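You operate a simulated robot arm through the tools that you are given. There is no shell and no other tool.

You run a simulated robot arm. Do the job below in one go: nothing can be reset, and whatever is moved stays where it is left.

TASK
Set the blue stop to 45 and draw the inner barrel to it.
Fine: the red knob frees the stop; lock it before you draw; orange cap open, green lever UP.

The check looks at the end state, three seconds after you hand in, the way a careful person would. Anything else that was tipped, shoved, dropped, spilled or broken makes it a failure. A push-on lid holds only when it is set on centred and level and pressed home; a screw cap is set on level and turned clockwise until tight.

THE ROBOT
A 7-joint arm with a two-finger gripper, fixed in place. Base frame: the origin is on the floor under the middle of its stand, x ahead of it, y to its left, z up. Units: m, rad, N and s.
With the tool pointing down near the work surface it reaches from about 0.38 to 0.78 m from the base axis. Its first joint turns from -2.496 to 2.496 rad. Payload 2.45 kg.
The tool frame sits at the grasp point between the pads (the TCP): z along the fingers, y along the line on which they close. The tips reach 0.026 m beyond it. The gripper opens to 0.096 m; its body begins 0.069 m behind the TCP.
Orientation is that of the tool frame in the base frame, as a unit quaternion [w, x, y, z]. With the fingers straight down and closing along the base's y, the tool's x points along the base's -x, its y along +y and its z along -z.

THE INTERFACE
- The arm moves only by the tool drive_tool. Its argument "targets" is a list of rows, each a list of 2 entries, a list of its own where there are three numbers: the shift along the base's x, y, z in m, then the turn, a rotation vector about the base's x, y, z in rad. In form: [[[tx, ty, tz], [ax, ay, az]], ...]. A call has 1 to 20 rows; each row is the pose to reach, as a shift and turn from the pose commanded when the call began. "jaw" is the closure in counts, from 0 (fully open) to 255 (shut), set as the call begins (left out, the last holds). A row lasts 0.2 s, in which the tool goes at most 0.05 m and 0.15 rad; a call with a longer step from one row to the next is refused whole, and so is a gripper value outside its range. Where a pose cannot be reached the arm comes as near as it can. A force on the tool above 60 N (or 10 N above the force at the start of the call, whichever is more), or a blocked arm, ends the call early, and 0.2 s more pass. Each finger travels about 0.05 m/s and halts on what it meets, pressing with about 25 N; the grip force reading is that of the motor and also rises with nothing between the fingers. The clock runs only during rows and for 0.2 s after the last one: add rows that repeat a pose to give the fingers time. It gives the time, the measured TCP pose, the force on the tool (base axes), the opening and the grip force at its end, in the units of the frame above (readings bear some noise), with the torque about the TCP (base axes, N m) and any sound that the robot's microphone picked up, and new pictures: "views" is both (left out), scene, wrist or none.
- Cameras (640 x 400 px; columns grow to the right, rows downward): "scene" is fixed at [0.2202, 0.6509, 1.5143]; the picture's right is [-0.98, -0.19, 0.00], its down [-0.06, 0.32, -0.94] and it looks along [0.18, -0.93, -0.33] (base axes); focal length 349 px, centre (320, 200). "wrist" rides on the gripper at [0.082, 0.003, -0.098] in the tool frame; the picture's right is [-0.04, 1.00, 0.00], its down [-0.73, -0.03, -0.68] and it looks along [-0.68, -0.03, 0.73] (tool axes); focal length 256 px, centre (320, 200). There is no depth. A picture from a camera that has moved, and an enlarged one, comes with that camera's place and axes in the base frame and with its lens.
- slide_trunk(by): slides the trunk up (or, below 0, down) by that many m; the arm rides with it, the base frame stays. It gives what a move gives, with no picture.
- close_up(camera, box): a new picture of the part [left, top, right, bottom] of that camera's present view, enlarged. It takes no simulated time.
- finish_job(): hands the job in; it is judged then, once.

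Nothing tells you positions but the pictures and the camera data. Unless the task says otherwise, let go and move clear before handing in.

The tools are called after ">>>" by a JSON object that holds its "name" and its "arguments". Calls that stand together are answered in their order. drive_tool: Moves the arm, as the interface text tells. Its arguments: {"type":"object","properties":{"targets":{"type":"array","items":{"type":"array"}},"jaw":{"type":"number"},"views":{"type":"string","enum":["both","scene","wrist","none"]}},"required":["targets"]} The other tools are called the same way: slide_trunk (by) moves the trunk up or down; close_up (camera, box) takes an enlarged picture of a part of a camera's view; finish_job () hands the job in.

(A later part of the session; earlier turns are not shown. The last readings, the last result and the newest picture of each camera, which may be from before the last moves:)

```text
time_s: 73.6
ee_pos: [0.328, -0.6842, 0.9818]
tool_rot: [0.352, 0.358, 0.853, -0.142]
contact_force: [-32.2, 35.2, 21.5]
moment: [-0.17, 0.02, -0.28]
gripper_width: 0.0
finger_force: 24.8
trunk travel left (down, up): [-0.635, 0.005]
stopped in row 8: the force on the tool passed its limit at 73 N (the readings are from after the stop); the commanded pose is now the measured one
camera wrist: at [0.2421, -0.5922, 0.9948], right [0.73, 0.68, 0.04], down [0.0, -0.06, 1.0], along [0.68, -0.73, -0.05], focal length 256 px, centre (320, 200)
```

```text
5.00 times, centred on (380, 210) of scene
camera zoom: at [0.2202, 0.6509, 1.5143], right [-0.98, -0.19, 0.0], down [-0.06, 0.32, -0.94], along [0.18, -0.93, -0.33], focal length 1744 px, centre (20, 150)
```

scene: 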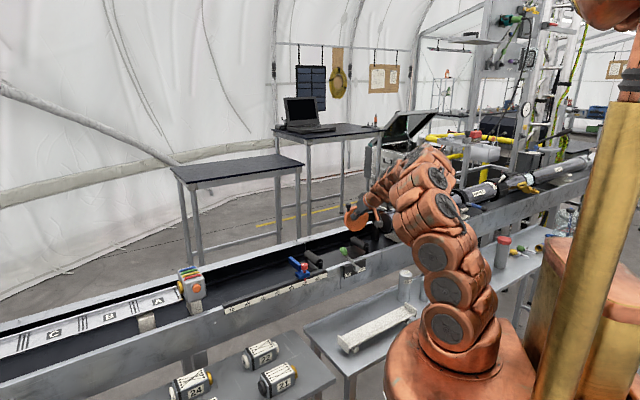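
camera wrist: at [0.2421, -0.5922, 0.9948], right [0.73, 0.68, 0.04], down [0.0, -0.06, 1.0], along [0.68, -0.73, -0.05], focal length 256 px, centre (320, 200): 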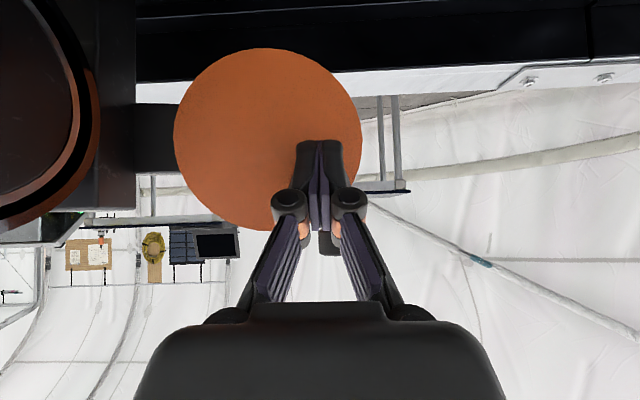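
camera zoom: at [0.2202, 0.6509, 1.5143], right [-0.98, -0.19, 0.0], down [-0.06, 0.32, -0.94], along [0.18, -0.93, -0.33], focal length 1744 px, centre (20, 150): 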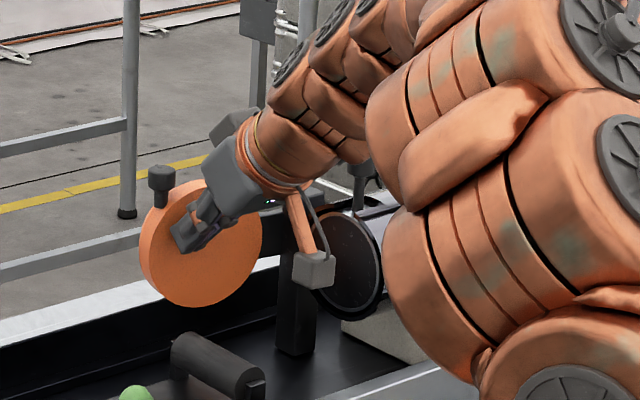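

The cap reached its hinge limit at roughly 95–100° open. I'll back off and come up, then check the cap and the inner-barrel knob.

>>> {"name": "drive_tool", "arguments": {"targets": [[[-0.01, 0.01, 0], [0, 0, 0]], [[-0.03, 0.03, 0.01], [0, 0, 0]], [[-0.05, 0.05, 0.03], [0, 0, 0]], [[-0.065, 0.065, 0.06], [0, 0, 0]], [[-0.075, 0.07, 0.09], [0, 0, 0]], [[-0.09, 0.06, 0.12], [0, 0, 0]], [[-0.11, 0.045, 0.13], [0, 0, 0]], [[-0.11, 0.045, 0.13], [0, 0, 0]]], "jaw": 255}}

>>> {"name": "close_up", "arguments": {"camera": "scene", "box": [330, 170, 430, 250]}}

>>> {"name": "close_up", "arguments": {"camera": "wrist", "box": [200, 0, 440, 150]}}

```text
time_s: 75.4
ee_pos: [0.2212, -0.6435, 1.1093]
tool_rot: [0.351, 0.357, 0.854, -0.141]
contact_force: [0.2, -0.6, -0.1]
moment: [0.0, 0.02, -0.02]
gripper_width: 0.0003
finger_force: 25.0
trunk travel left (down, up): [-0.635, 0.005]
camera wrist: at [0.1348, -0.5519, 1.1226], right [0.73, 0.68, 0.04], down [0.01, -0.06, 1.0], along [0.69, -0.73, -0.05], focal length 256 px, centre (320, 200)
```

scene: 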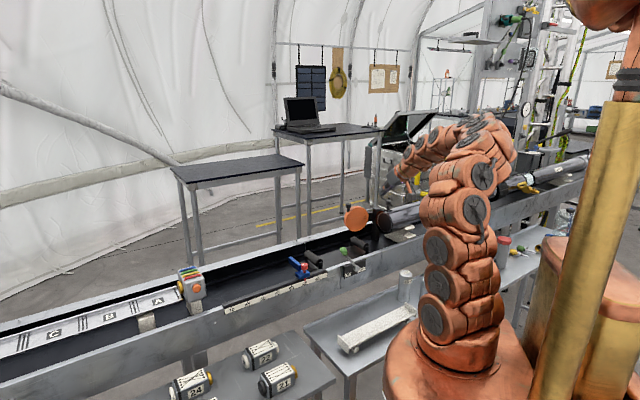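
wrist: 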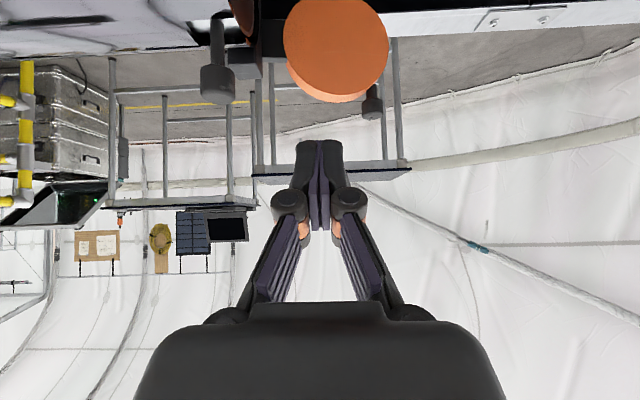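

```text
5.00 times, centred on (380, 210) of scene
camera zoom: at [0.2202, 0.6509, 1.5143], right [-0.98, -0.19, 0.0], down [-0.06, 0.32, -0.94], along [0.18, -0.93, -0.33], focal length 1744 px, centre (20, 150)
```

zoom: 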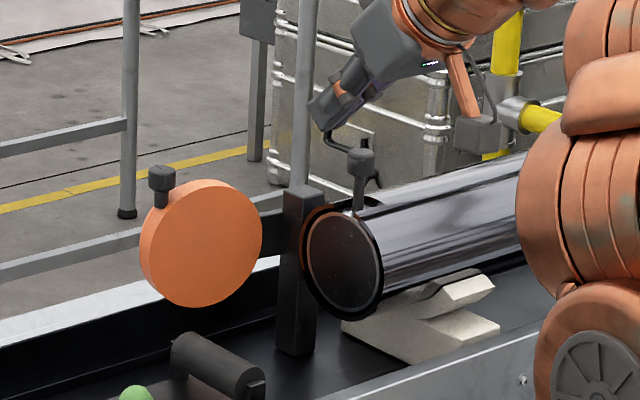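

```text
2.67 times, centred on (320, 75) of wrist
camera zoom: at [0.1348, -0.5519, 1.1226], right [0.73, 0.68, 0.04], down [0.01, -0.06, 1.0], along [0.69, -0.73, -0.05], focal length 683 px, centre (320, 533)
```

zoom: 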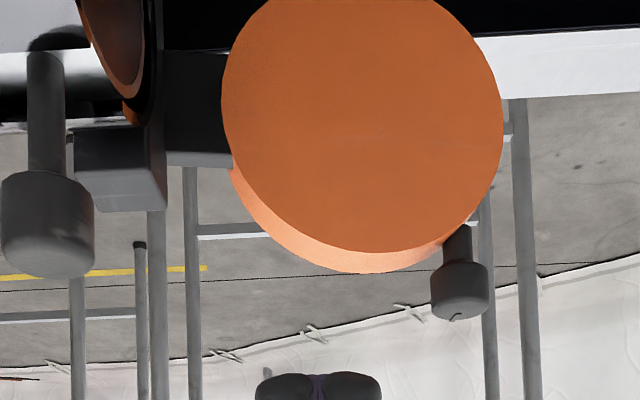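

The cap is open and stays put. The inner-barrel knob's head is at about (0.203, -0.721, 1.033). I'll open the jaws and approach it along the tilted tool axis.

>>> {"name": "drive_tool", "arguments": {"targets": [[[-0.01, -0.01, 0.0], [0, 0, 0]], [[-0.025, -0.02, -0.005], [0, 0, 0]], [[-0.04, -0.032, -0.015], [0, 0, 0]], [[-0.053, -0.042, -0.025], [0, 0, 0]], [[-0.053, -0.042, -0.025], [0, 0, 0]], [[-0.053, -0.042, -0.025], [0, 0, 0]]], "jaw": 0}}

>>> {"name": "close_up", "arguments": {"camera": "wrist", "box": [200, 50, 440, 200]}}

>>> {"name": "close_up", "arguments": {"camera": "scene", "box": [350, 170, 450, 250]}}

```text
time_s: 76.8
ee_pos: [0.1701, -0.6848, 1.0846]
tool_rot: [0.351, 0.357, 0.854, -0.142]
contact_force: [0.5, 0.5, -0.5]
moment: [0.05, -0.02, 0.02]
gripper_width: 0.096
finger_force: 0.1
trunk travel left (down, up): [-0.635, 0.005]
camera wrist: at [0.0841, -0.5921, 1.0972], right [0.73, 0.68, 0.04], down [0.01, -0.06, 1.0], along [0.68, -0.73, -0.05], focal length 256 px, centre (320, 200)
```

scene: 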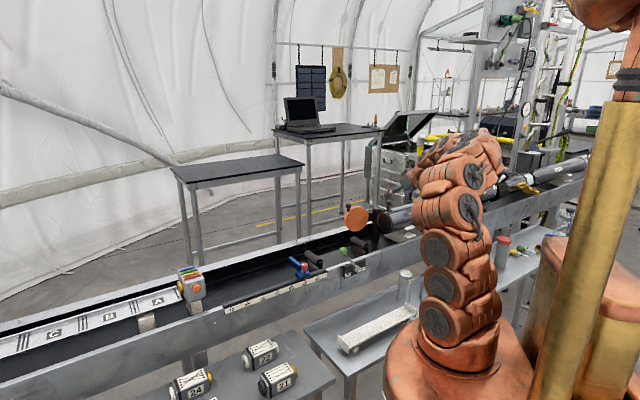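
wrist: 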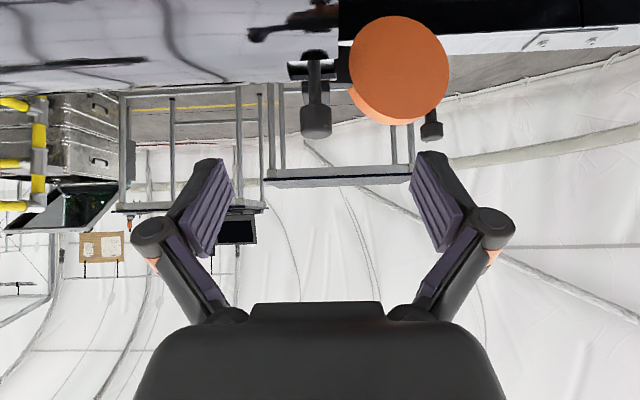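

```text
2.67 times, centred on (320, 125) of wrist
camera zoom: at [0.0841, -0.5921, 1.0972], right [0.73, 0.68, 0.04], down [0.01, -0.06, 1.0], along [0.68, -0.73, -0.05], focal length 683 px, centre (320, 400)
```

zoom: 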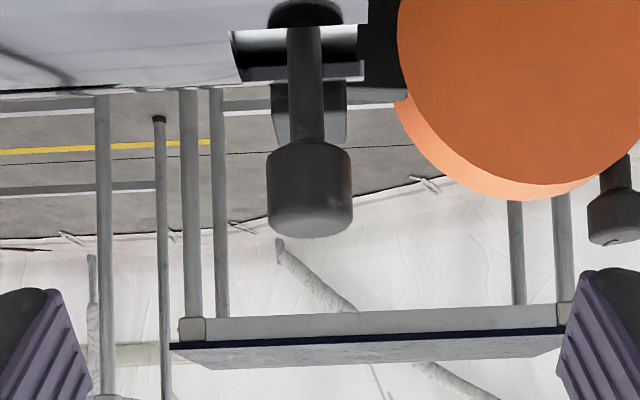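

```text
5.00 times, centred on (400, 210) of scene
camera zoom: at [0.2202, 0.6509, 1.5143], right [-0.98, -0.19, 0.0], down [-0.06, 0.32, -0.94], along [0.18, -0.93, -0.33], focal length 1744 px, centre (-80, 150)
```

zoom: 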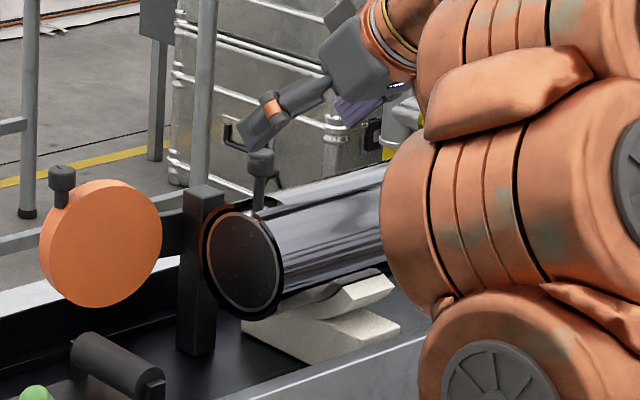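

>>> {"name": "drive_tool", "arguments": {"targets": [[[0.006, -0.01, -0.0124], [0, 0, 0]], [[0.0145, -0.0187, -0.0248], [0, 0, 0]], [[0.0235, -0.0273, -0.0372], [0, 0, 0]], [[0.0325, -0.036, -0.0485], [0, 0, 0]], [[0.0325, -0.036, -0.0485], [0, 0, 0]]]}}

>>> {"name": "close_up", "arguments": {"camera": "wrist", "box": [200, 80, 440, 230]}}

>>> {"name": "close_up", "arguments": {"camera": "scene", "box": [360, 170, 430, 240]}}

```text
time_s: 78.0
ee_pos: [0.204, -0.7199, 1.0356]
tool_rot: [0.352, 0.357, 0.854, -0.142]
contact_force: [-0.2, -0.7, 0.4]
moment: [0.03, 0.05, 0.04]
gripper_width: 0.0958
finger_force: 0.1
trunk travel left (down, up): [-0.635, 0.005]
camera wrist: at [0.1163, -0.6267, 1.0488], right [0.73, 0.68, 0.04], down [0.01, -0.06, 1.0], along [0.68, -0.73, -0.05], focal length 256 px, centre (320, 200)
```

scene: 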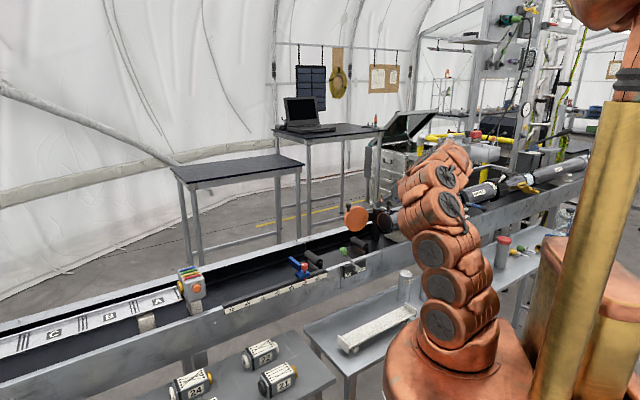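
wrist: 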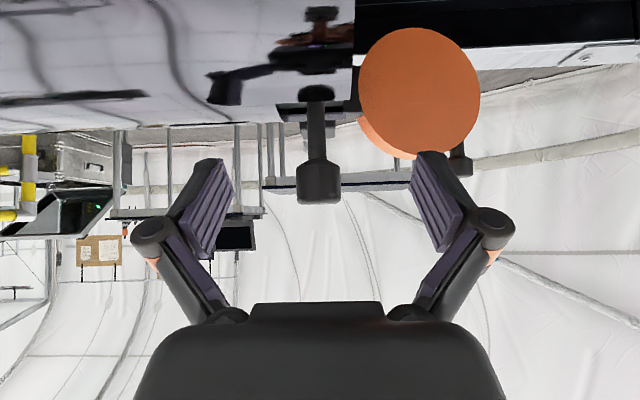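

```text
2.67 times, centred on (320, 155) of wrist
camera zoom: at [0.1163, -0.6267, 1.0488], right [0.73, 0.68, 0.04], down [0.01, -0.06, 1.0], along [0.68, -0.73, -0.05], focal length 683 px, centre (320, 320)
```

zoom: 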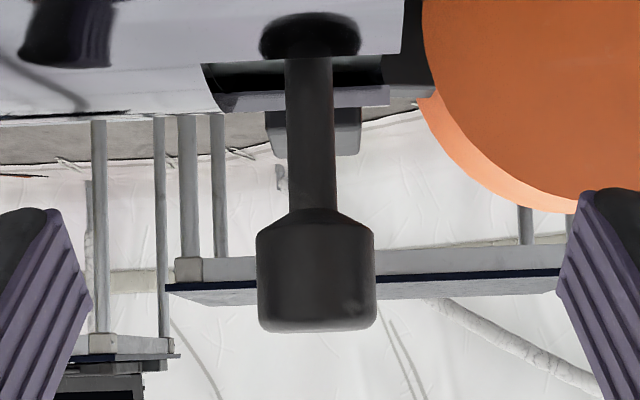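

```text
5.71 times, centred on (395, 205) of scene
camera zoom: at [0.2202, 0.6509, 1.5143], right [-0.98, -0.19, 0.0], down [-0.06, 0.32, -0.94], along [0.18, -0.93, -0.33], focal length 1994 px, centre (-109, 171)
```

zoom: 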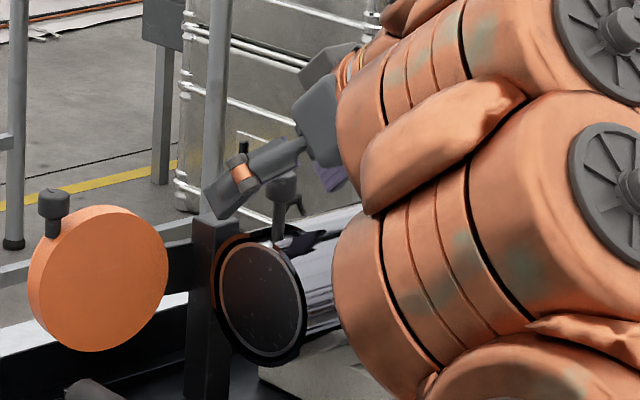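

The knob sits right between the fingers. Closing the grip.

>>> {"name": "drive_tool", "arguments": {"targets": [[[0, 0, -0.001], [0, 0, 0]], [[0, 0, -0.001], [0, 0, 0]], [[0, 0, -0.001], [0, 0, 0]], [[0, 0, -0.001], [0, 0, 0]], [[0, 0, -0.001], [0, 0, 0]], [[0, 0, -0.001], [0, 0, 0]]], "jaw": 255, "views": "wrist"}}

>>> {"name": "close_up", "arguments": {"camera": "wrist", "box": [200, 80, 440, 230]}}

>>> {"name": "close_up", "arguments": {"camera": "scene", "box": [260, 220, 400, 300]}}

```text
time_s: 79.4
ee_pos: [0.2019, -0.7186, 1.034]
tool_rot: [0.351, 0.358, 0.854, -0.142]
contact_force: [0.0, -0.3, -0.3]
moment: [-0.03, 0.06, 0.01]
gripper_width: 0.0203
finger_force: 45.2
trunk travel left (down, up): [-0.635, 0.005]
camera wrist: at [0.1156, -0.6268, 1.0479], right [0.73, 0.68, 0.04], down [0.01, -0.06, 1.0], along [0.68, -0.73, -0.05], focal length 256 px, centre (320, 200)
```

wrist: 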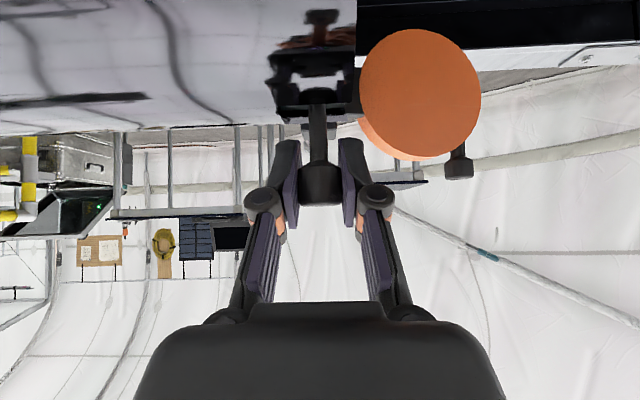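

```text
2.67 times, centred on (320, 155) of wrist
camera zoom: at [0.1156, -0.6268, 1.0479], right [0.73, 0.68, 0.04], down [0.01, -0.06, 1.0], along [0.68, -0.73, -0.05], focal length 683 px, centre (320, 320)
```

zoom: 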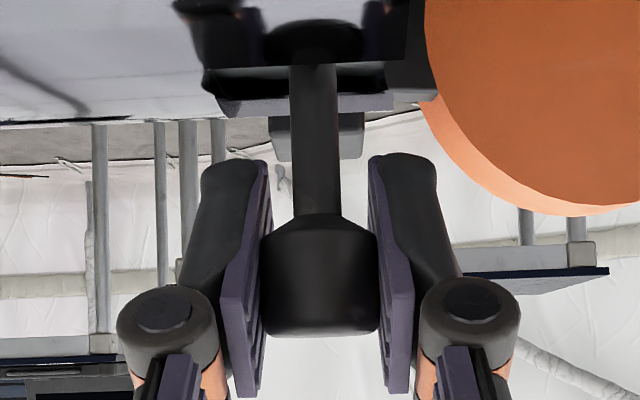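

```text
4.57 times, centred on (330, 260) of scene
camera zoom: at [0.2202, 0.6509, 1.5143], right [-0.98, -0.19, 0.0], down [-0.06, 0.32, -0.94], along [0.18, -0.93, -0.33], focal length 1595 px, centre (274, -74)
```

zoom: 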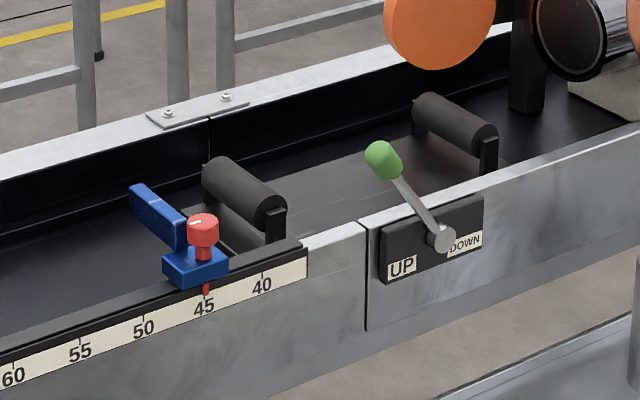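

The inner barrel's knob is gripped. I'll draw it slowly along the rail direction and watch the force.

>>> {"name": "drive_tool", "arguments": {"targets": [[[0.0036, 0.0035, 0], [0, 0, 0]], [[0.0107, 0.0106, 0], [0, 0, 0]], [[0.0178, 0.0176, 0], [0, 0, 0]], [[0.0284, 0.0282, 0], [0, 0, 0]]]}}

>>> {"name": "close_up", "arguments": {"camera": "scene", "box": [340, 180, 420, 250]}}

```text
time_s: 80.4
ee_pos: [0.2297, -0.6898, 1.0346]
tool_rot: [0.352, 0.357, 0.854, -0.141]
contact_force: [-3.3, 4.7, 3.1]
moment: [-0.73, -0.73, 0.01]
gripper_width: 0.0204
finger_force: 45.1
trunk travel left (down, up): [-0.635, 0.005]
camera wrist: at [0.1443, -0.5981, 1.0479], right [0.73, 0.68, 0.04], down [0.01, -0.06, 1.0], along [0.69, -0.73, -0.05], focal length 256 px, centre (320, 200)
```

scene: 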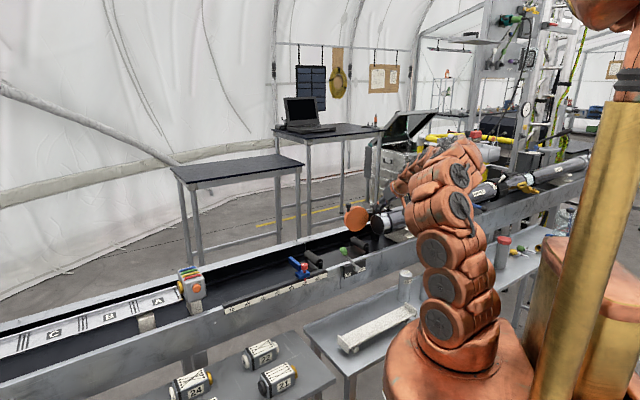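
wrist: 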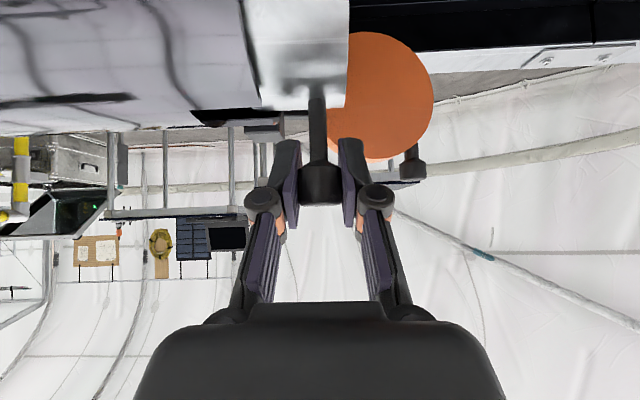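

```text
5.71 times, centred on (380, 215) of scene
camera zoom: at [0.2202, 0.6509, 1.5143], right [-0.98, -0.19, 0.0], down [-0.06, 0.32, -0.94], along [0.18, -0.93, -0.33], focal length 1994 px, centre (-23, 114)
```

zoom: 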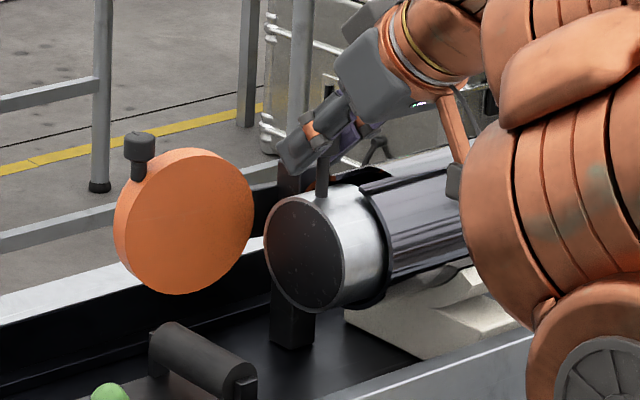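

The inner barrel slides out easily. I'll continue drawing in moderate steps.

>>> {"name": "drive_tool", "arguments": {"targets": [[[0.0107, 0.0106, 0], [0, 0, 0]], [[0.0249, 0.0246, 0], [0, 0, 0]], [[0.0391, 0.0387, 0], [0, 0, 0]], [[0.0533, 0.0528, 0], [0, 0, 0]], [[0.0675, 0.0669, 0], [0, 0, 0]], [[0.0817, 0.081, 0], [0, 0, 0]], [[0.0923, 0.0915, 0], [0, 0, 0]]]}}

>>> {"name": "close_up", "arguments": {"camera": "scene", "box": [280, 180, 420, 280]}}

```text
time_s: 82.0
ee_pos: [0.3228, -0.5983, 1.0342]
tool_rot: [0.351, 0.356, 0.855, -0.141]
contact_force: [-15.7, 16.6, 5.4]
moment: [-0.03, 0.31, -0.02]
gripper_width: 0.0203
finger_force: 44.5
trunk travel left (down, up): [-0.635, 0.005]
camera wrist: at [0.236, -0.5065, 1.0476], right [0.73, 0.68, 0.04], down [0.01, -0.06, 1.0], along [0.69, -0.73, -0.05], focal length 256 px, centre (320, 200)
```

scene: 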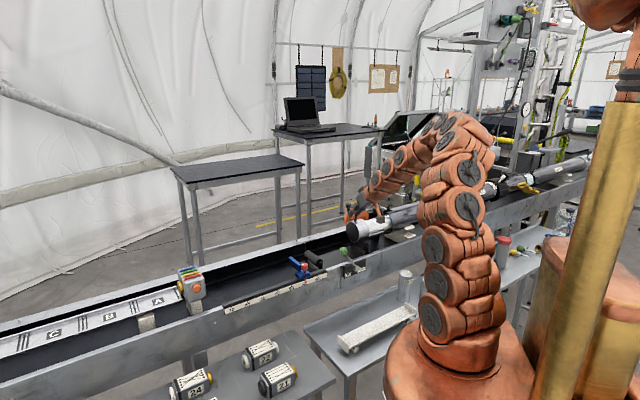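
wrist: 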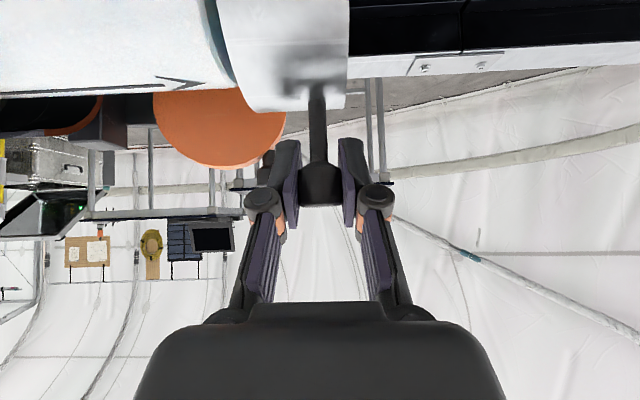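

```text
4.00 times, centred on (350, 230) of scene
camera zoom: at [0.2202, 0.6509, 1.5143], right [-0.98, -0.19, 0.0], down [-0.06, 0.32, -0.94], along [0.18, -0.93, -0.33], focal length 1396 px, centre (200, 80)
```

zoom: 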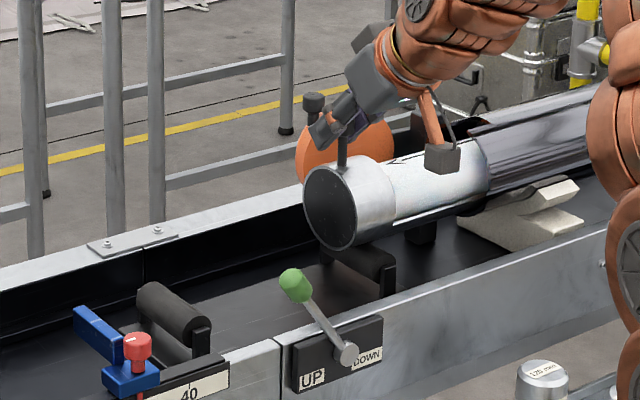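

The barrel is reaching the first roller. I'll continue with a slight lateral correction.

>>> {"name": "drive_tool", "arguments": {"targets": [[[0.0085, 0.0115, 0], [0, 0, 0]], [[0.0205, 0.0235, 0], [0, 0, 0]], [[0.0332, 0.0362, 0], [0, 0, 0]], [[0.0459, 0.0489, 0], [0, 0, 0]], [[0.0586, 0.0616, 0], [0, 0, 0]], [[0.0713, 0.0743, 0], [0, 0, 0]], [[0.084, 0.087, 0], [0, 0, 0]]]}}

>>> {"name": "close_up", "arguments": {"camera": "scene", "box": [280, 180, 420, 280]}}

```text
time_s: 83.6
ee_pos: [0.4074, -0.5133, 1.0334]
tool_rot: [0.351, 0.357, 0.854, -0.142]
contact_force: [15.3, -12.7, -5.0]
moment: [-0.84, -0.44, -0.03]
gripper_width: 0.0203
finger_force: 44.5
trunk travel left (down, up): [-0.635, 0.005]
camera wrist: at [0.3211, -0.4211, 1.0473], right [0.73, 0.68, 0.04], down [0.01, -0.06, 1.0], along [0.69, -0.73, -0.05], focal length 256 px, centre (320, 200)
```

scene: 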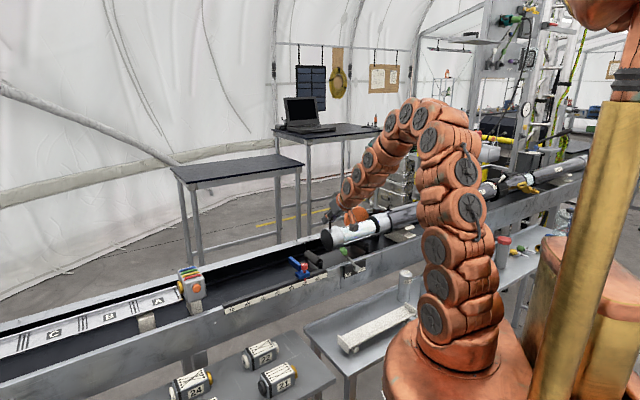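
wrist: 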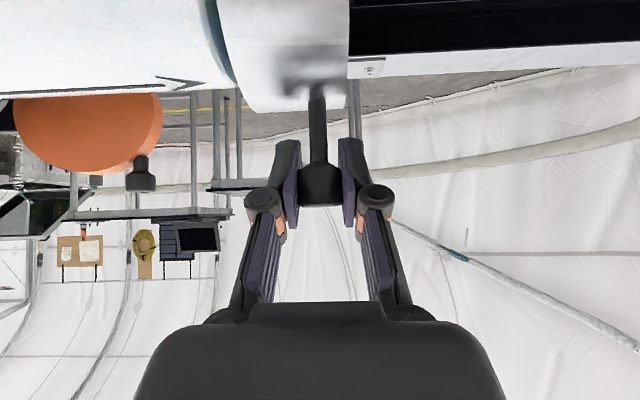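

```text
4.00 times, centred on (350, 230) of scene
camera zoom: at [0.2202, 0.6509, 1.5143], right [-0.98, -0.19, 0.0], down [-0.06, 0.32, -0.94], along [0.18, -0.93, -0.33], focal length 1396 px, centre (200, 80)
```

zoom: 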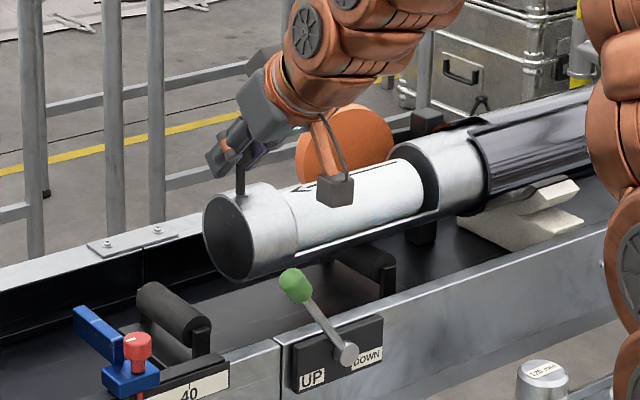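

The inner barrel carries an ice core in an open trough and is on the first roller. I'll continue toward the stop.

>>> {"name": "drive_tool", "arguments": {"targets": [[[0.0107, 0.0093, 0], [0, 0, 0]], [[0.0227, 0.0213, 0], [0, 0, 0]], [[0.0347, 0.0333, 0], [0, 0, 0]], [[0.0467, 0.0453, 0], [0, 0, 0]], [[0.0587, 0.0573, 0], [0, 0, 0]], [[0.0707, 0.0693, 0], [0, 0, 0]], [[0.0787, 0.0773, 0], [0, 0, 0]]]}}

>>> {"name": "close_up", "arguments": {"camera": "scene", "box": [260, 190, 400, 290]}}

```text
time_s: 85.2
ee_pos: [0.4861, -0.4356, 1.0333]
tool_rot: [0.352, 0.357, 0.854, -0.142]
contact_force: [-6.6, 4.7, 17.7]
moment: [0.34, 0.76, -0.12]
gripper_width: 0.0202
finger_force: 45.7
trunk travel left (down, up): [-0.635, 0.005]
camera wrist: at [0.3987, -0.3433, 1.047], right [0.73, 0.68, 0.04], down [0.0, -0.06, 1.0], along [0.68, -0.73, -0.05], focal length 256 px, centre (320, 200)
```

scene: 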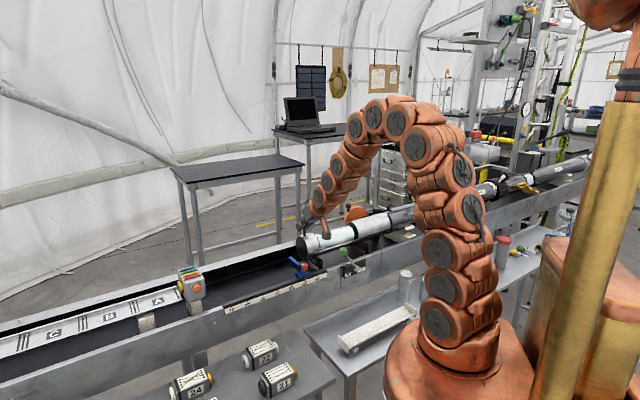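
wrist: 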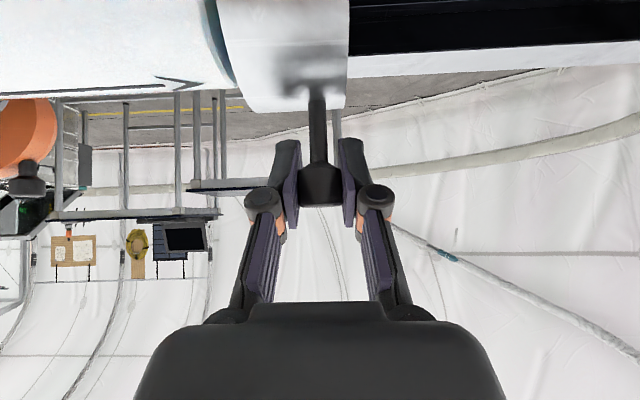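

```text
4.00 times, centred on (330, 240) of scene
camera zoom: at [0.2202, 0.6509, 1.5143], right [-0.98, -0.19, 0.0], down [-0.06, 0.32, -0.94], along [0.18, -0.93, -0.33], focal length 1396 px, centre (280, 40)
```

zoom: 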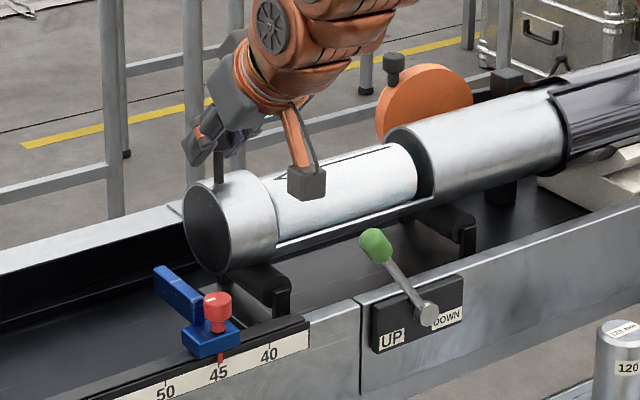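

The barrel face is now about 4–5 cm from the stop. I'll go slower for the final approach.

>>> {"name": "drive_tool", "arguments": {"targets": [[[0.0055, 0.0055, 0], [0, 0, 0]], [[0.011, 0.011, 0], [0, 0, 0]], [[0.0165, 0.0165, 0], [0, 0, 0]], [[0.021, 0.021, 0], [0, 0, 0]]]}}

>>> {"name": "close_up", "arguments": {"camera": "scene", "box": [270, 220, 340, 290]}}

```text
time_s: 86.2
ee_pos: [0.5064, -0.4145, 1.0339]
tool_rot: [0.351, 0.357, 0.854, -0.142]
contact_force: [-0.6, -4.0, 7.5]
moment: [-0.61, -0.09, 0.03]
gripper_width: 0.0201
finger_force: 45.5
trunk travel left (down, up): [-0.635, 0.005]
camera wrist: at [0.4199, -0.3221, 1.0471], right [0.73, 0.68, 0.04], down [0.01, -0.06, 1.0], along [0.68, -0.73, -0.05], focal length 256 px, centre (320, 200)
```

scene: 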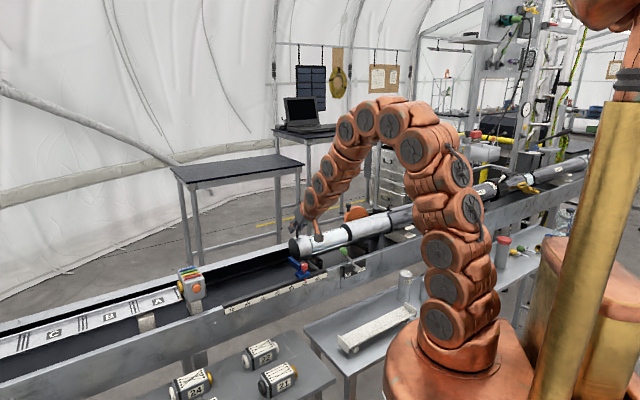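
wrist: 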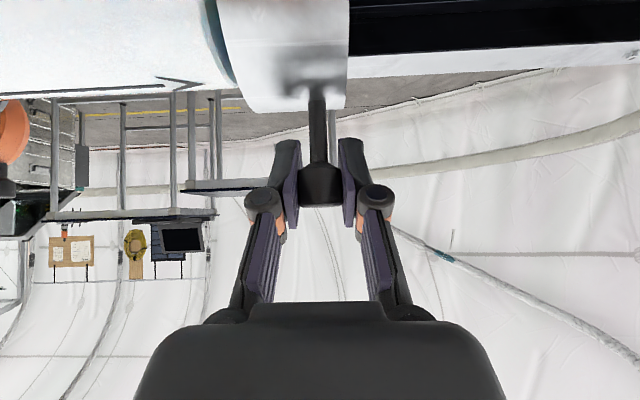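

```text
5.71 times, centred on (305, 255) of scene
camera zoom: at [0.2202, 0.6509, 1.5143], right [-0.98, -0.19, 0.0], down [-0.06, 0.32, -0.94], along [0.18, -0.93, -0.33], focal length 1994 px, centre (406, -114)
```

zoom: 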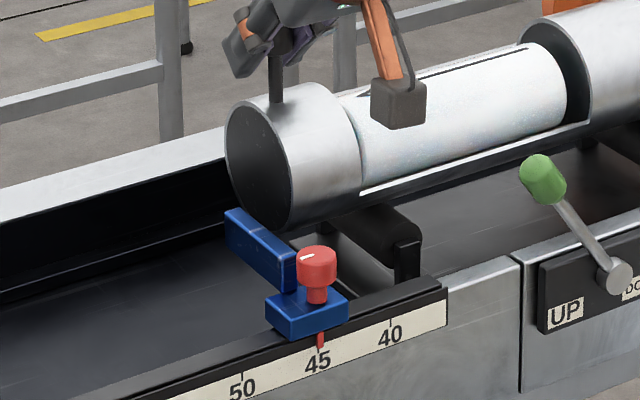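

>>> {"name": "drive_tool", "arguments": {"targets": [[[0.0025, 0.0025, 0], [0, 0, 0]], [[0.005, 0.005, 0], [0, 0, 0]], [[0.0075, 0.0075, 0], [0, 0, 0]], [[0.0095, 0.0095, 0], [0, 0, 0]]], "views": "none"}}

>>> {"name": "close_up", "arguments": {"camera": "scene", "box": [280, 235, 320, 275]}}

```text
time_s: 87.2
ee_pos: [0.5152, -0.4059, 1.0337]
tool_rot: [0.351, 0.357, 0.853, -0.143]
contact_force: [5.3, -10.6, 6.3]
moment: [-0.31, -0.05, -0.09]
gripper_width: 0.02
finger_force: 45.0
trunk travel left (down, up): [-0.635, 0.005]
```

```text
10.00 times, centred on (300, 255) of scene
camera zoom: at [0.2202, 0.6509, 1.5143], right [-0.98, -0.19, 0.0], down [-0.06, 0.32, -0.94], along [0.18, -0.93, -0.33], focal length 3489 px, centre (520, -350)
```

zoom: 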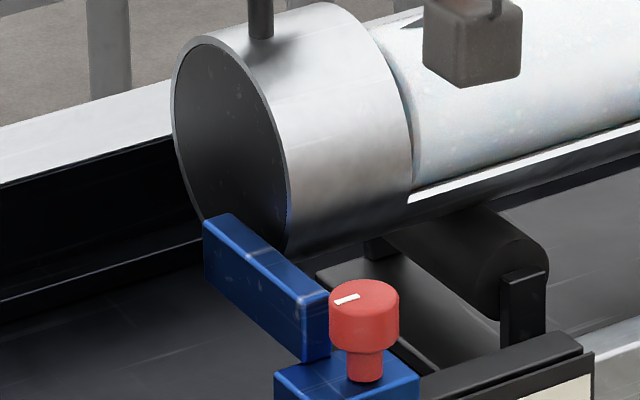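

>>> {"name": "drive_tool", "arguments": {"targets": [[[0.0014, 0.0014, 0], [0, 0, 0]], [[0.0028, 0.0028, 0], [0, 0, 0]], [[0.0042, 0.0042, 0], [0, 0, 0]]], "views": "none"}}

>>> {"name": "close_up", "arguments": {"camera": "scene", "box": [280, 235, 320, 275]}}

```text
time_s: 88.0
ee_pos: [0.5199, -0.4013, 1.0335]
tool_rot: [0.35, 0.358, 0.854, -0.142]
contact_force: [0.5, -7.4, 2.0]
moment: [-0.77, -0.45, 0.05]
gripper_width: 0.0202
finger_force: 45.3
trunk travel left (down, up): [-0.635, 0.005]
```

```text
10.00 times, centred on (300, 255) of scene
camera zoom: at [0.2202, 0.6509, 1.5143], right [-0.98, -0.19, 0.0], down [-0.06, 0.32, -0.94], along [0.18, -0.93, -0.33], focal length 3489 px, centre (520, -350)
```

zoom: 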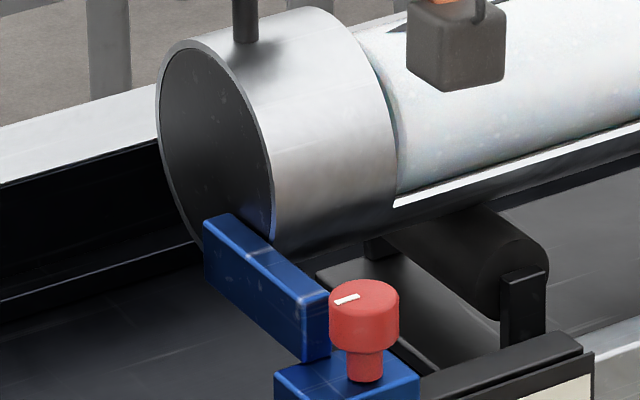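

>>> {"name": "drive_tool", "arguments": {"targets": [[[0.0014, 0.0014, 0], [0, 0, 0]], [[0.0028, 0.0028, 0], [0, 0, 0]]], "views": "wrist"}}

>>> {"name": "close_up", "arguments": {"camera": "scene", "box": [280, 240, 310, 270]}}

>>> {"name": "close_up", "arguments": {"camera": "wrist", "box": [220, 0, 480, 150]}}

```text
time_s: 88.6
ee_pos: [0.5194, -0.4011, 1.0339]
tool_rot: [0.352, 0.358, 0.853, -0.14]
contact_force: [-15.8, -26.1, 4.5]
moment: [-0.09, 0.68, -0.05]
gripper_width: 0.0201
finger_force: 44.9
trunk travel left (down, up): [-0.635, 0.005]
camera wrist: at [0.4342, -0.3078, 1.0473], right [0.73, 0.68, 0.04], down [0.01, -0.06, 1.0], along [0.68, -0.73, -0.05], focal length 256 px, centre (320, 200)
```

wrist: 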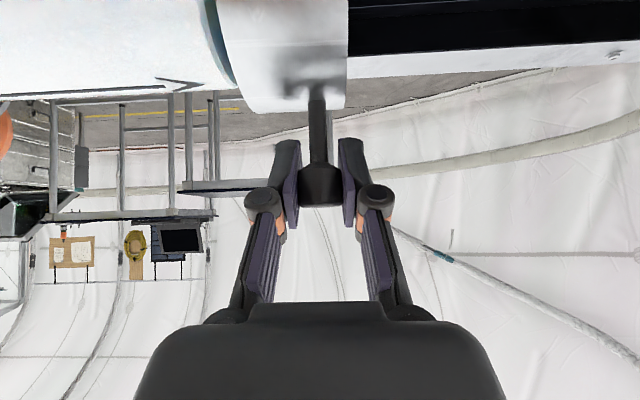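

```text
13.33 times, centred on (295, 255) of scene
camera zoom: at [0.2202, 0.6509, 1.5143], right [-0.98, -0.19, 0.0], down [-0.06, 0.32, -0.94], along [0.18, -0.93, -0.33], focal length 4652 px, centre (653, -533)
```

zoom: 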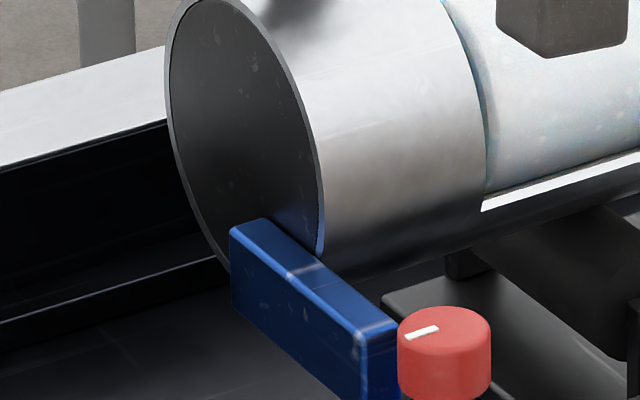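

```text
2.46 times, centred on (350, 75) of wrist
camera zoom: at [0.4342, -0.3078, 1.0473], right [0.73, 0.68, 0.04], down [0.01, -0.06, 1.0], along [0.68, -0.73, -0.05], focal length 630 px, centre (246, 508)
```

zoom: 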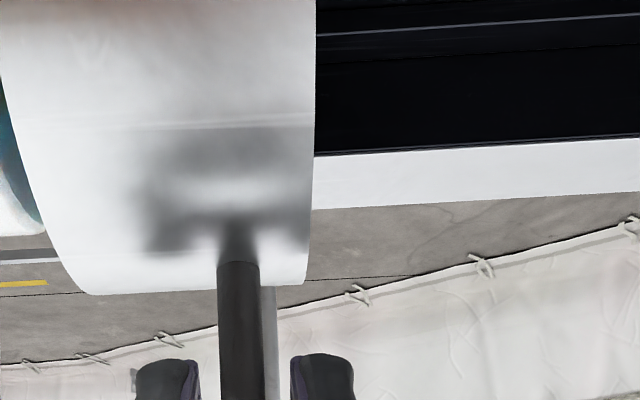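

The barrel is now in contact with the stop: there is about 30 N of resistance and no further advance. I'll check that the stop hasn't moved before letting go.

>>> {"name": "close_up", "arguments": {"camera": "scene", "box": [297, 265, 313, 279]}}

>>> {"name": "close_up", "arguments": {"camera": "scene", "box": [320, 210, 420, 290]}}

```text
16.00 times, centred on (305, 272) of scene
camera zoom: at [0.2202, 0.6509, 1.5143], right [-0.98, -0.19, 0.0], down [-0.06, 0.32, -0.94], along [0.18, -0.93, -0.33], focal length 5582 px, centre (560, -952)
```

zoom: 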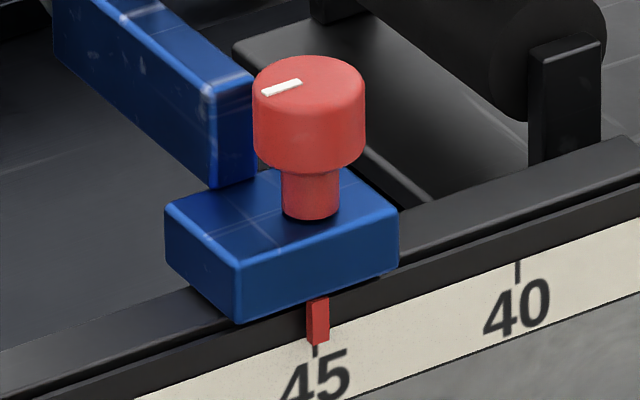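

```text
5.00 times, centred on (370, 250) of scene
camera zoom: at [0.2202, 0.6509, 1.5143], right [-0.98, -0.19, 0.0], down [-0.06, 0.32, -0.94], along [0.18, -0.93, -0.33], focal length 1744 px, centre (70, -50)
```

zoom: 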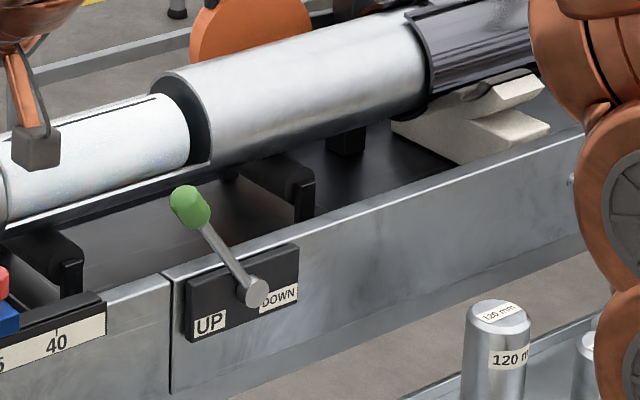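

The stop holds at 45. I'll ease the push slightly, open the jaws, and withdraw along the tool axis.

>>> {"name": "drive_tool", "arguments": {"targets": [[[-0.001, -0.001, 0], [0, 0, 0]], [[-0.001, -0.001, 0], [0, 0, 0]]], "views": "none"}}

>>> {"name": "drive_tool", "arguments": {"targets": [[[0, 0, 0], [0, 0, 0]], [[0, 0, 0], [0, 0, 0]], [[0, 0, 0], [0, 0, 0]], [[0, 0, 0], [0, 0, 0]], [[0, 0, 0], [0, 0, 0]]], "jaw": 0}}

>>> {"name": "close_up", "arguments": {"camera": "scene", "box": [280, 240, 310, 270]}}

```text
time_s: 89.2
ee_pos: [0.5217, -0.3998, 1.0333]
tool_rot: [0.351, 0.356, 0.854, -0.14]
contact_force: [-12.2, -18.8, -0.5]
moment: [-0.49, -0.26, 0.03]
gripper_width: 0.0201
finger_force: 45.2
trunk travel left (down, up): [-0.635, 0.005]
```

```text
time_s: 90.4
ee_pos: [0.5224, -0.3998, 1.0342]
tool_rot: [0.351, 0.357, 0.854, -0.142]
contact_force: [0.5, 0.5, 0.3]
moment: [-0.06, -0.05, -0.02]
gripper_width: 0.096
finger_force: 0.0
trunk travel left (down, up): [-0.635, 0.005]
camera wrist: at [0.4349, -0.3069, 1.0477], right [0.73, 0.68, 0.04], down [0.01, -0.06, 1.0], along [0.68, -0.73, -0.05], focal length 256 px, centre (320, 200)
```

scene: 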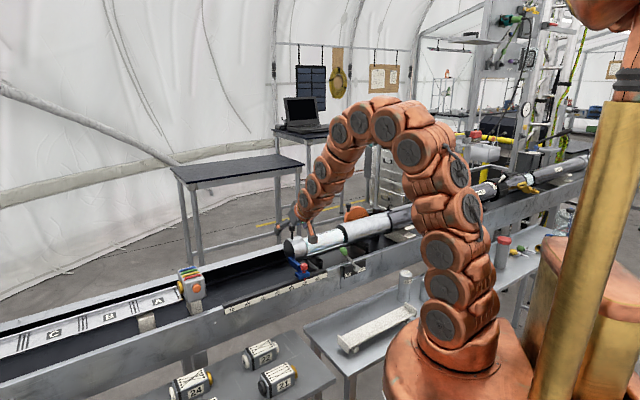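
wrist: 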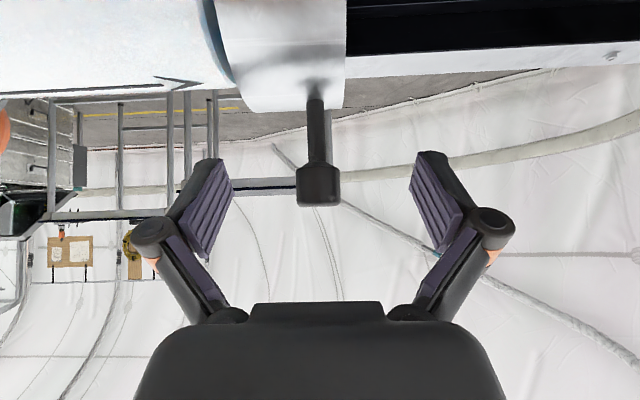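

```text
13.33 times, centred on (295, 255) of scene
camera zoom: at [0.2202, 0.6509, 1.5143], right [-0.98, -0.19, 0.0], down [-0.06, 0.32, -0.94], along [0.18, -0.93, -0.33], focal length 4652 px, centre (653, -533)
```

zoom: 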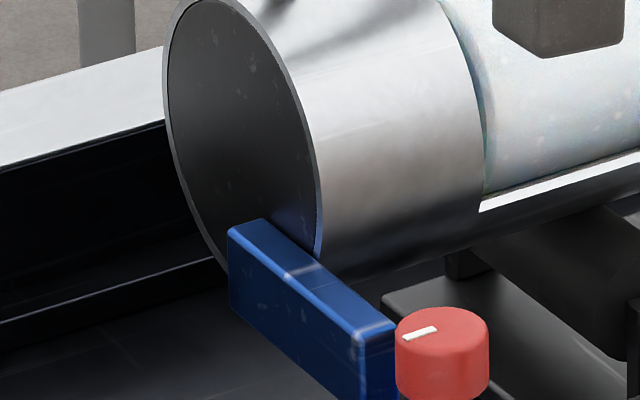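

>>> {"name": "close_up", "arguments": {"camera": "scene", "box": [297, 265, 313, 279]}}

>>> {"name": "close_up", "arguments": {"camera": "scene", "box": [270, 220, 330, 280]}}

```text
16.00 times, centred on (305, 272) of scene
camera zoom: at [0.2202, 0.6509, 1.5143], right [-0.98, -0.19, 0.0], down [-0.06, 0.32, -0.94], along [0.18, -0.93, -0.33], focal length 5582 px, centre (560, -952)
```

zoom: 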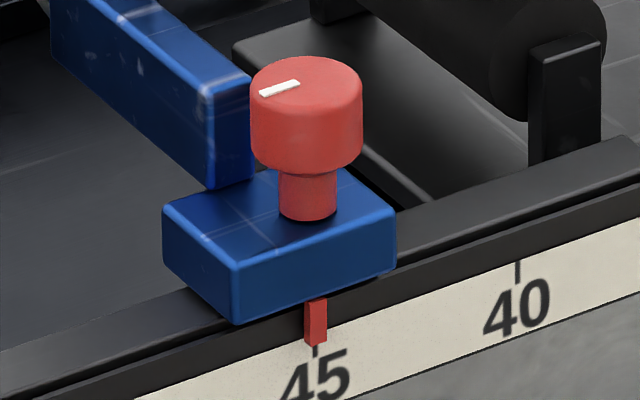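

```text
6.67 times, centred on (300, 250) of scene
camera zoom: at [0.2202, 0.6509, 1.5143], right [-0.98, -0.19, 0.0], down [-0.06, 0.32, -0.94], along [0.18, -0.93, -0.33], focal length 2326 px, centre (453, -133)
```

zoom: 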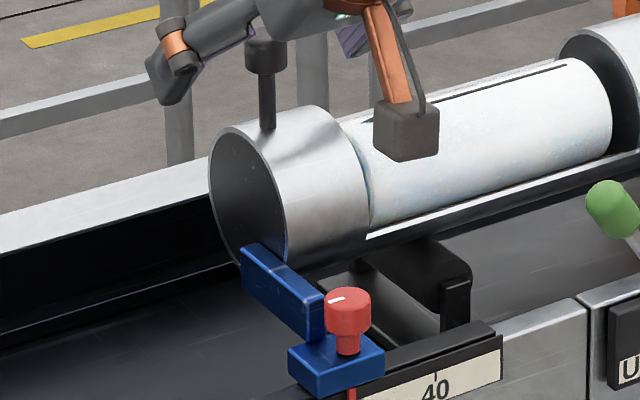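

The barrel is released and rests against the stop. I'll withdraw along the tool axis and then view the scale straight on to double-check the reading.

>>> {"name": "drive_tool", "arguments": {"targets": [[[-0.01, 0.0098, 0.0142], [0, 0, 0]], [[-0.025, 0.0245, 0.0355], [0, 0, 0]], [[-0.04, 0.0392, 0.0568], [0, 0, 0]], [[-0.055, 0.054, 0.078], [0, 0, 0]], [[-0.065, 0.069, 0.1], [0, 0, 0]], [[-0.065, 0.079, 0.1], [0.1, 0.1, 0]], [[-0.065, 0.089, 0.1], [0.2, 0.2, 0]], [[-0.065, 0.094, 0.1], [0.3, 0.3, 0]], [[-0.065, 0.099, 0.1], [0.4, 0.4, 0]], [[-0.065, 0.099, 0.1], [0.5, 0.5, 0]], [[-0.065, 0.099, 0.1], [0.555, 0.555, 0]], [[-0.065, 0.099, 0.1], [0.555, 0.555, 0]]]}}

>>> {"name": "close_up", "arguments": {"camera": "scene", "box": [270, 200, 420, 290]}}

```text
time_s: 93.0
ee_pos: [0.4547, -0.3024, 1.1337]
tool_rot: [-0.004, 0.387, 0.922, 0.003]
contact_force: [0.7, 0.5, -0.1]
moment: [-0.01, -0.01, 0.02]
gripper_width: 0.0961
finger_force: 0.0
trunk travel left (down, up): [-0.635, 0.005]
camera wrist: at [0.4024, -0.2415, 1.2336], right [0.74, 0.67, 0.0], down [0.5, -0.55, 0.67], along [0.45, -0.5, -0.74], focal length 256 px, centre (320, 200)
```

scene: 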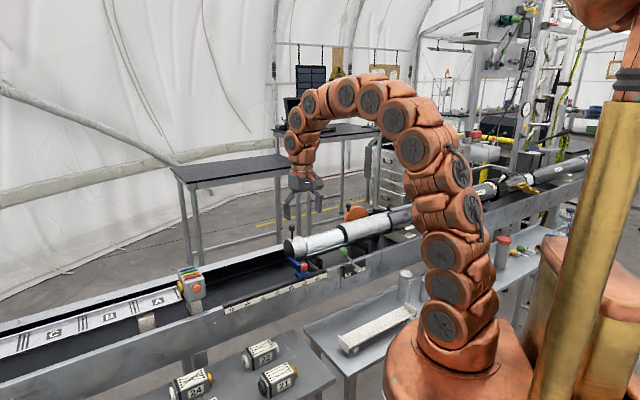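
wrist: 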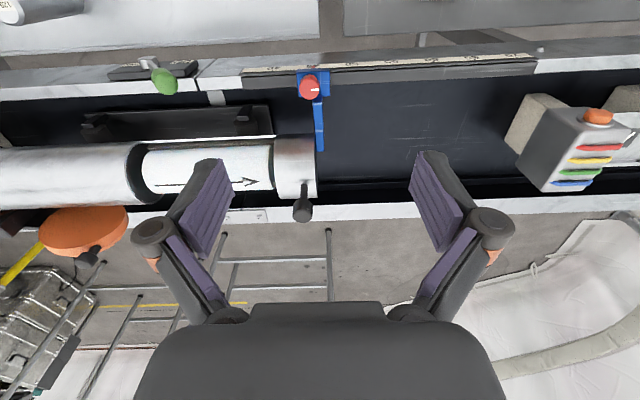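

```text
4.27 times, centred on (345, 245) of scene
camera zoom: at [0.2202, 0.6509, 1.5143], right [-0.98, -0.19, 0.0], down [-0.06, 0.32, -0.94], along [0.18, -0.93, -0.33], focal length 1488 px, centre (213, 8)
```

zoom: 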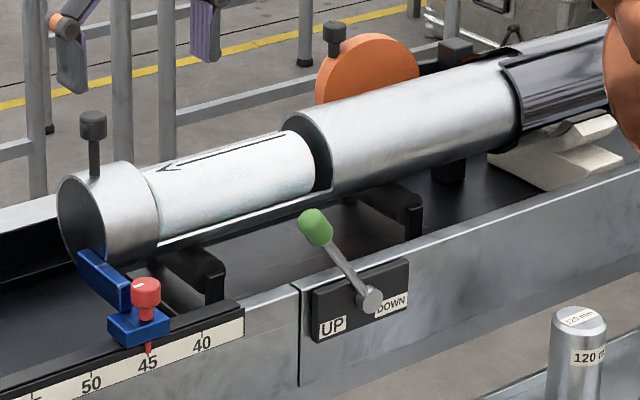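

>>> {"name": "close_up", "arguments": {"camera": "wrist", "box": [250, 50, 370, 125]}}

>>> {"name": "close_up", "arguments": {"camera": "wrist", "box": [280, 110, 350, 160]}}

>>> {"name": "close_up", "arguments": {"camera": "wrist", "box": [0, 50, 340, 270]}}

>>> {"name": "close_up", "arguments": {"camera": "scene", "box": [297, 265, 313, 279]}}

```text
5.33 times, centred on (310, 88) of wrist
camera zoom: at [0.4024, -0.2415, 1.2336], right [0.74, 0.67, 0.0], down [0.5, -0.55, 0.67], along [0.45, -0.5, -0.74], focal length 1365 px, centre (373, 800)
```

zoom: 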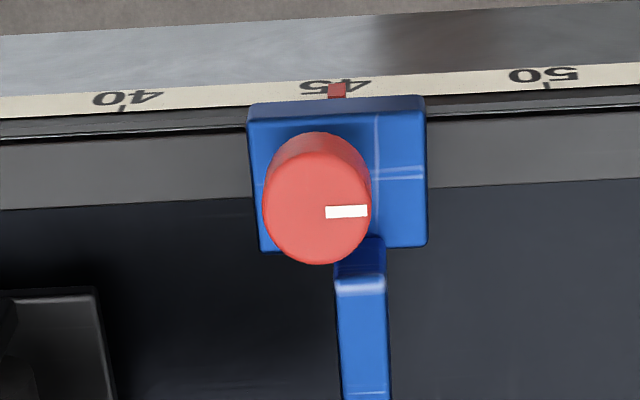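

```text
8.00 times, centred on (315, 135) of wrist
camera zoom: at [0.4024, -0.2415, 1.2336], right [0.74, 0.67, 0.0], down [0.5, -0.55, 0.67], along [0.45, -0.5, -0.74], focal length 2048 px, centre (360, 720)
```

zoom: 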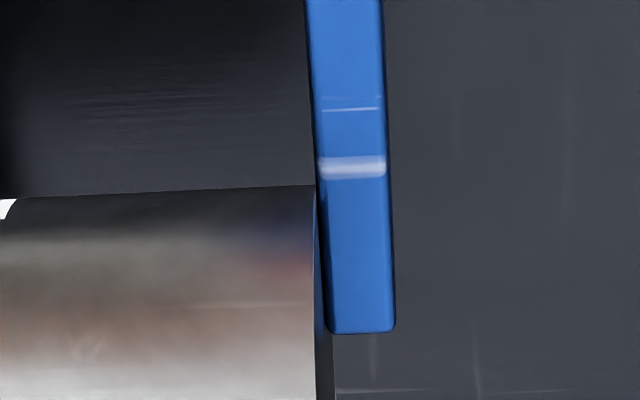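

```text
1.82 times, centred on (170, 160) of wrist
camera zoom: at [0.4024, -0.2415, 1.2336], right [0.74, 0.67, 0.0], down [0.5, -0.55, 0.67], along [0.45, -0.5, -0.74], focal length 465 px, centre (593, 273)
```

zoom: 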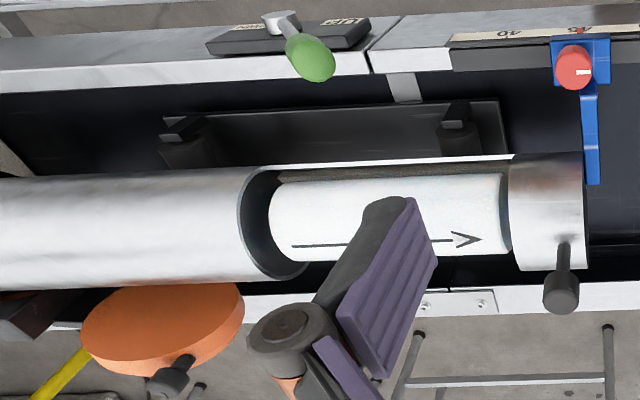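

```text
16.00 times, centred on (305, 272) of scene
camera zoom: at [0.2202, 0.6509, 1.5143], right [-0.98, -0.19, 0.0], down [-0.06, 0.32, -0.94], along [0.18, -0.93, -0.33], focal length 5582 px, centre (560, -952)
```

zoom: 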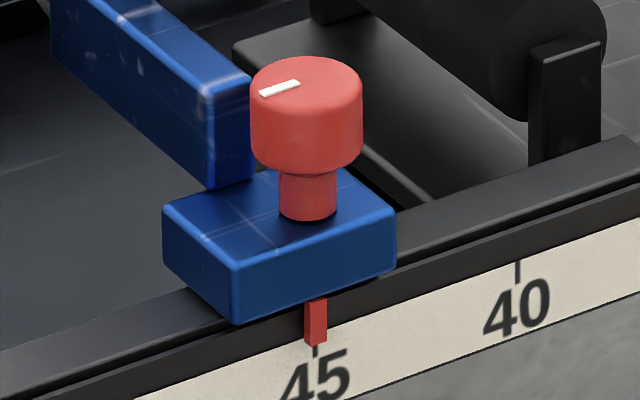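

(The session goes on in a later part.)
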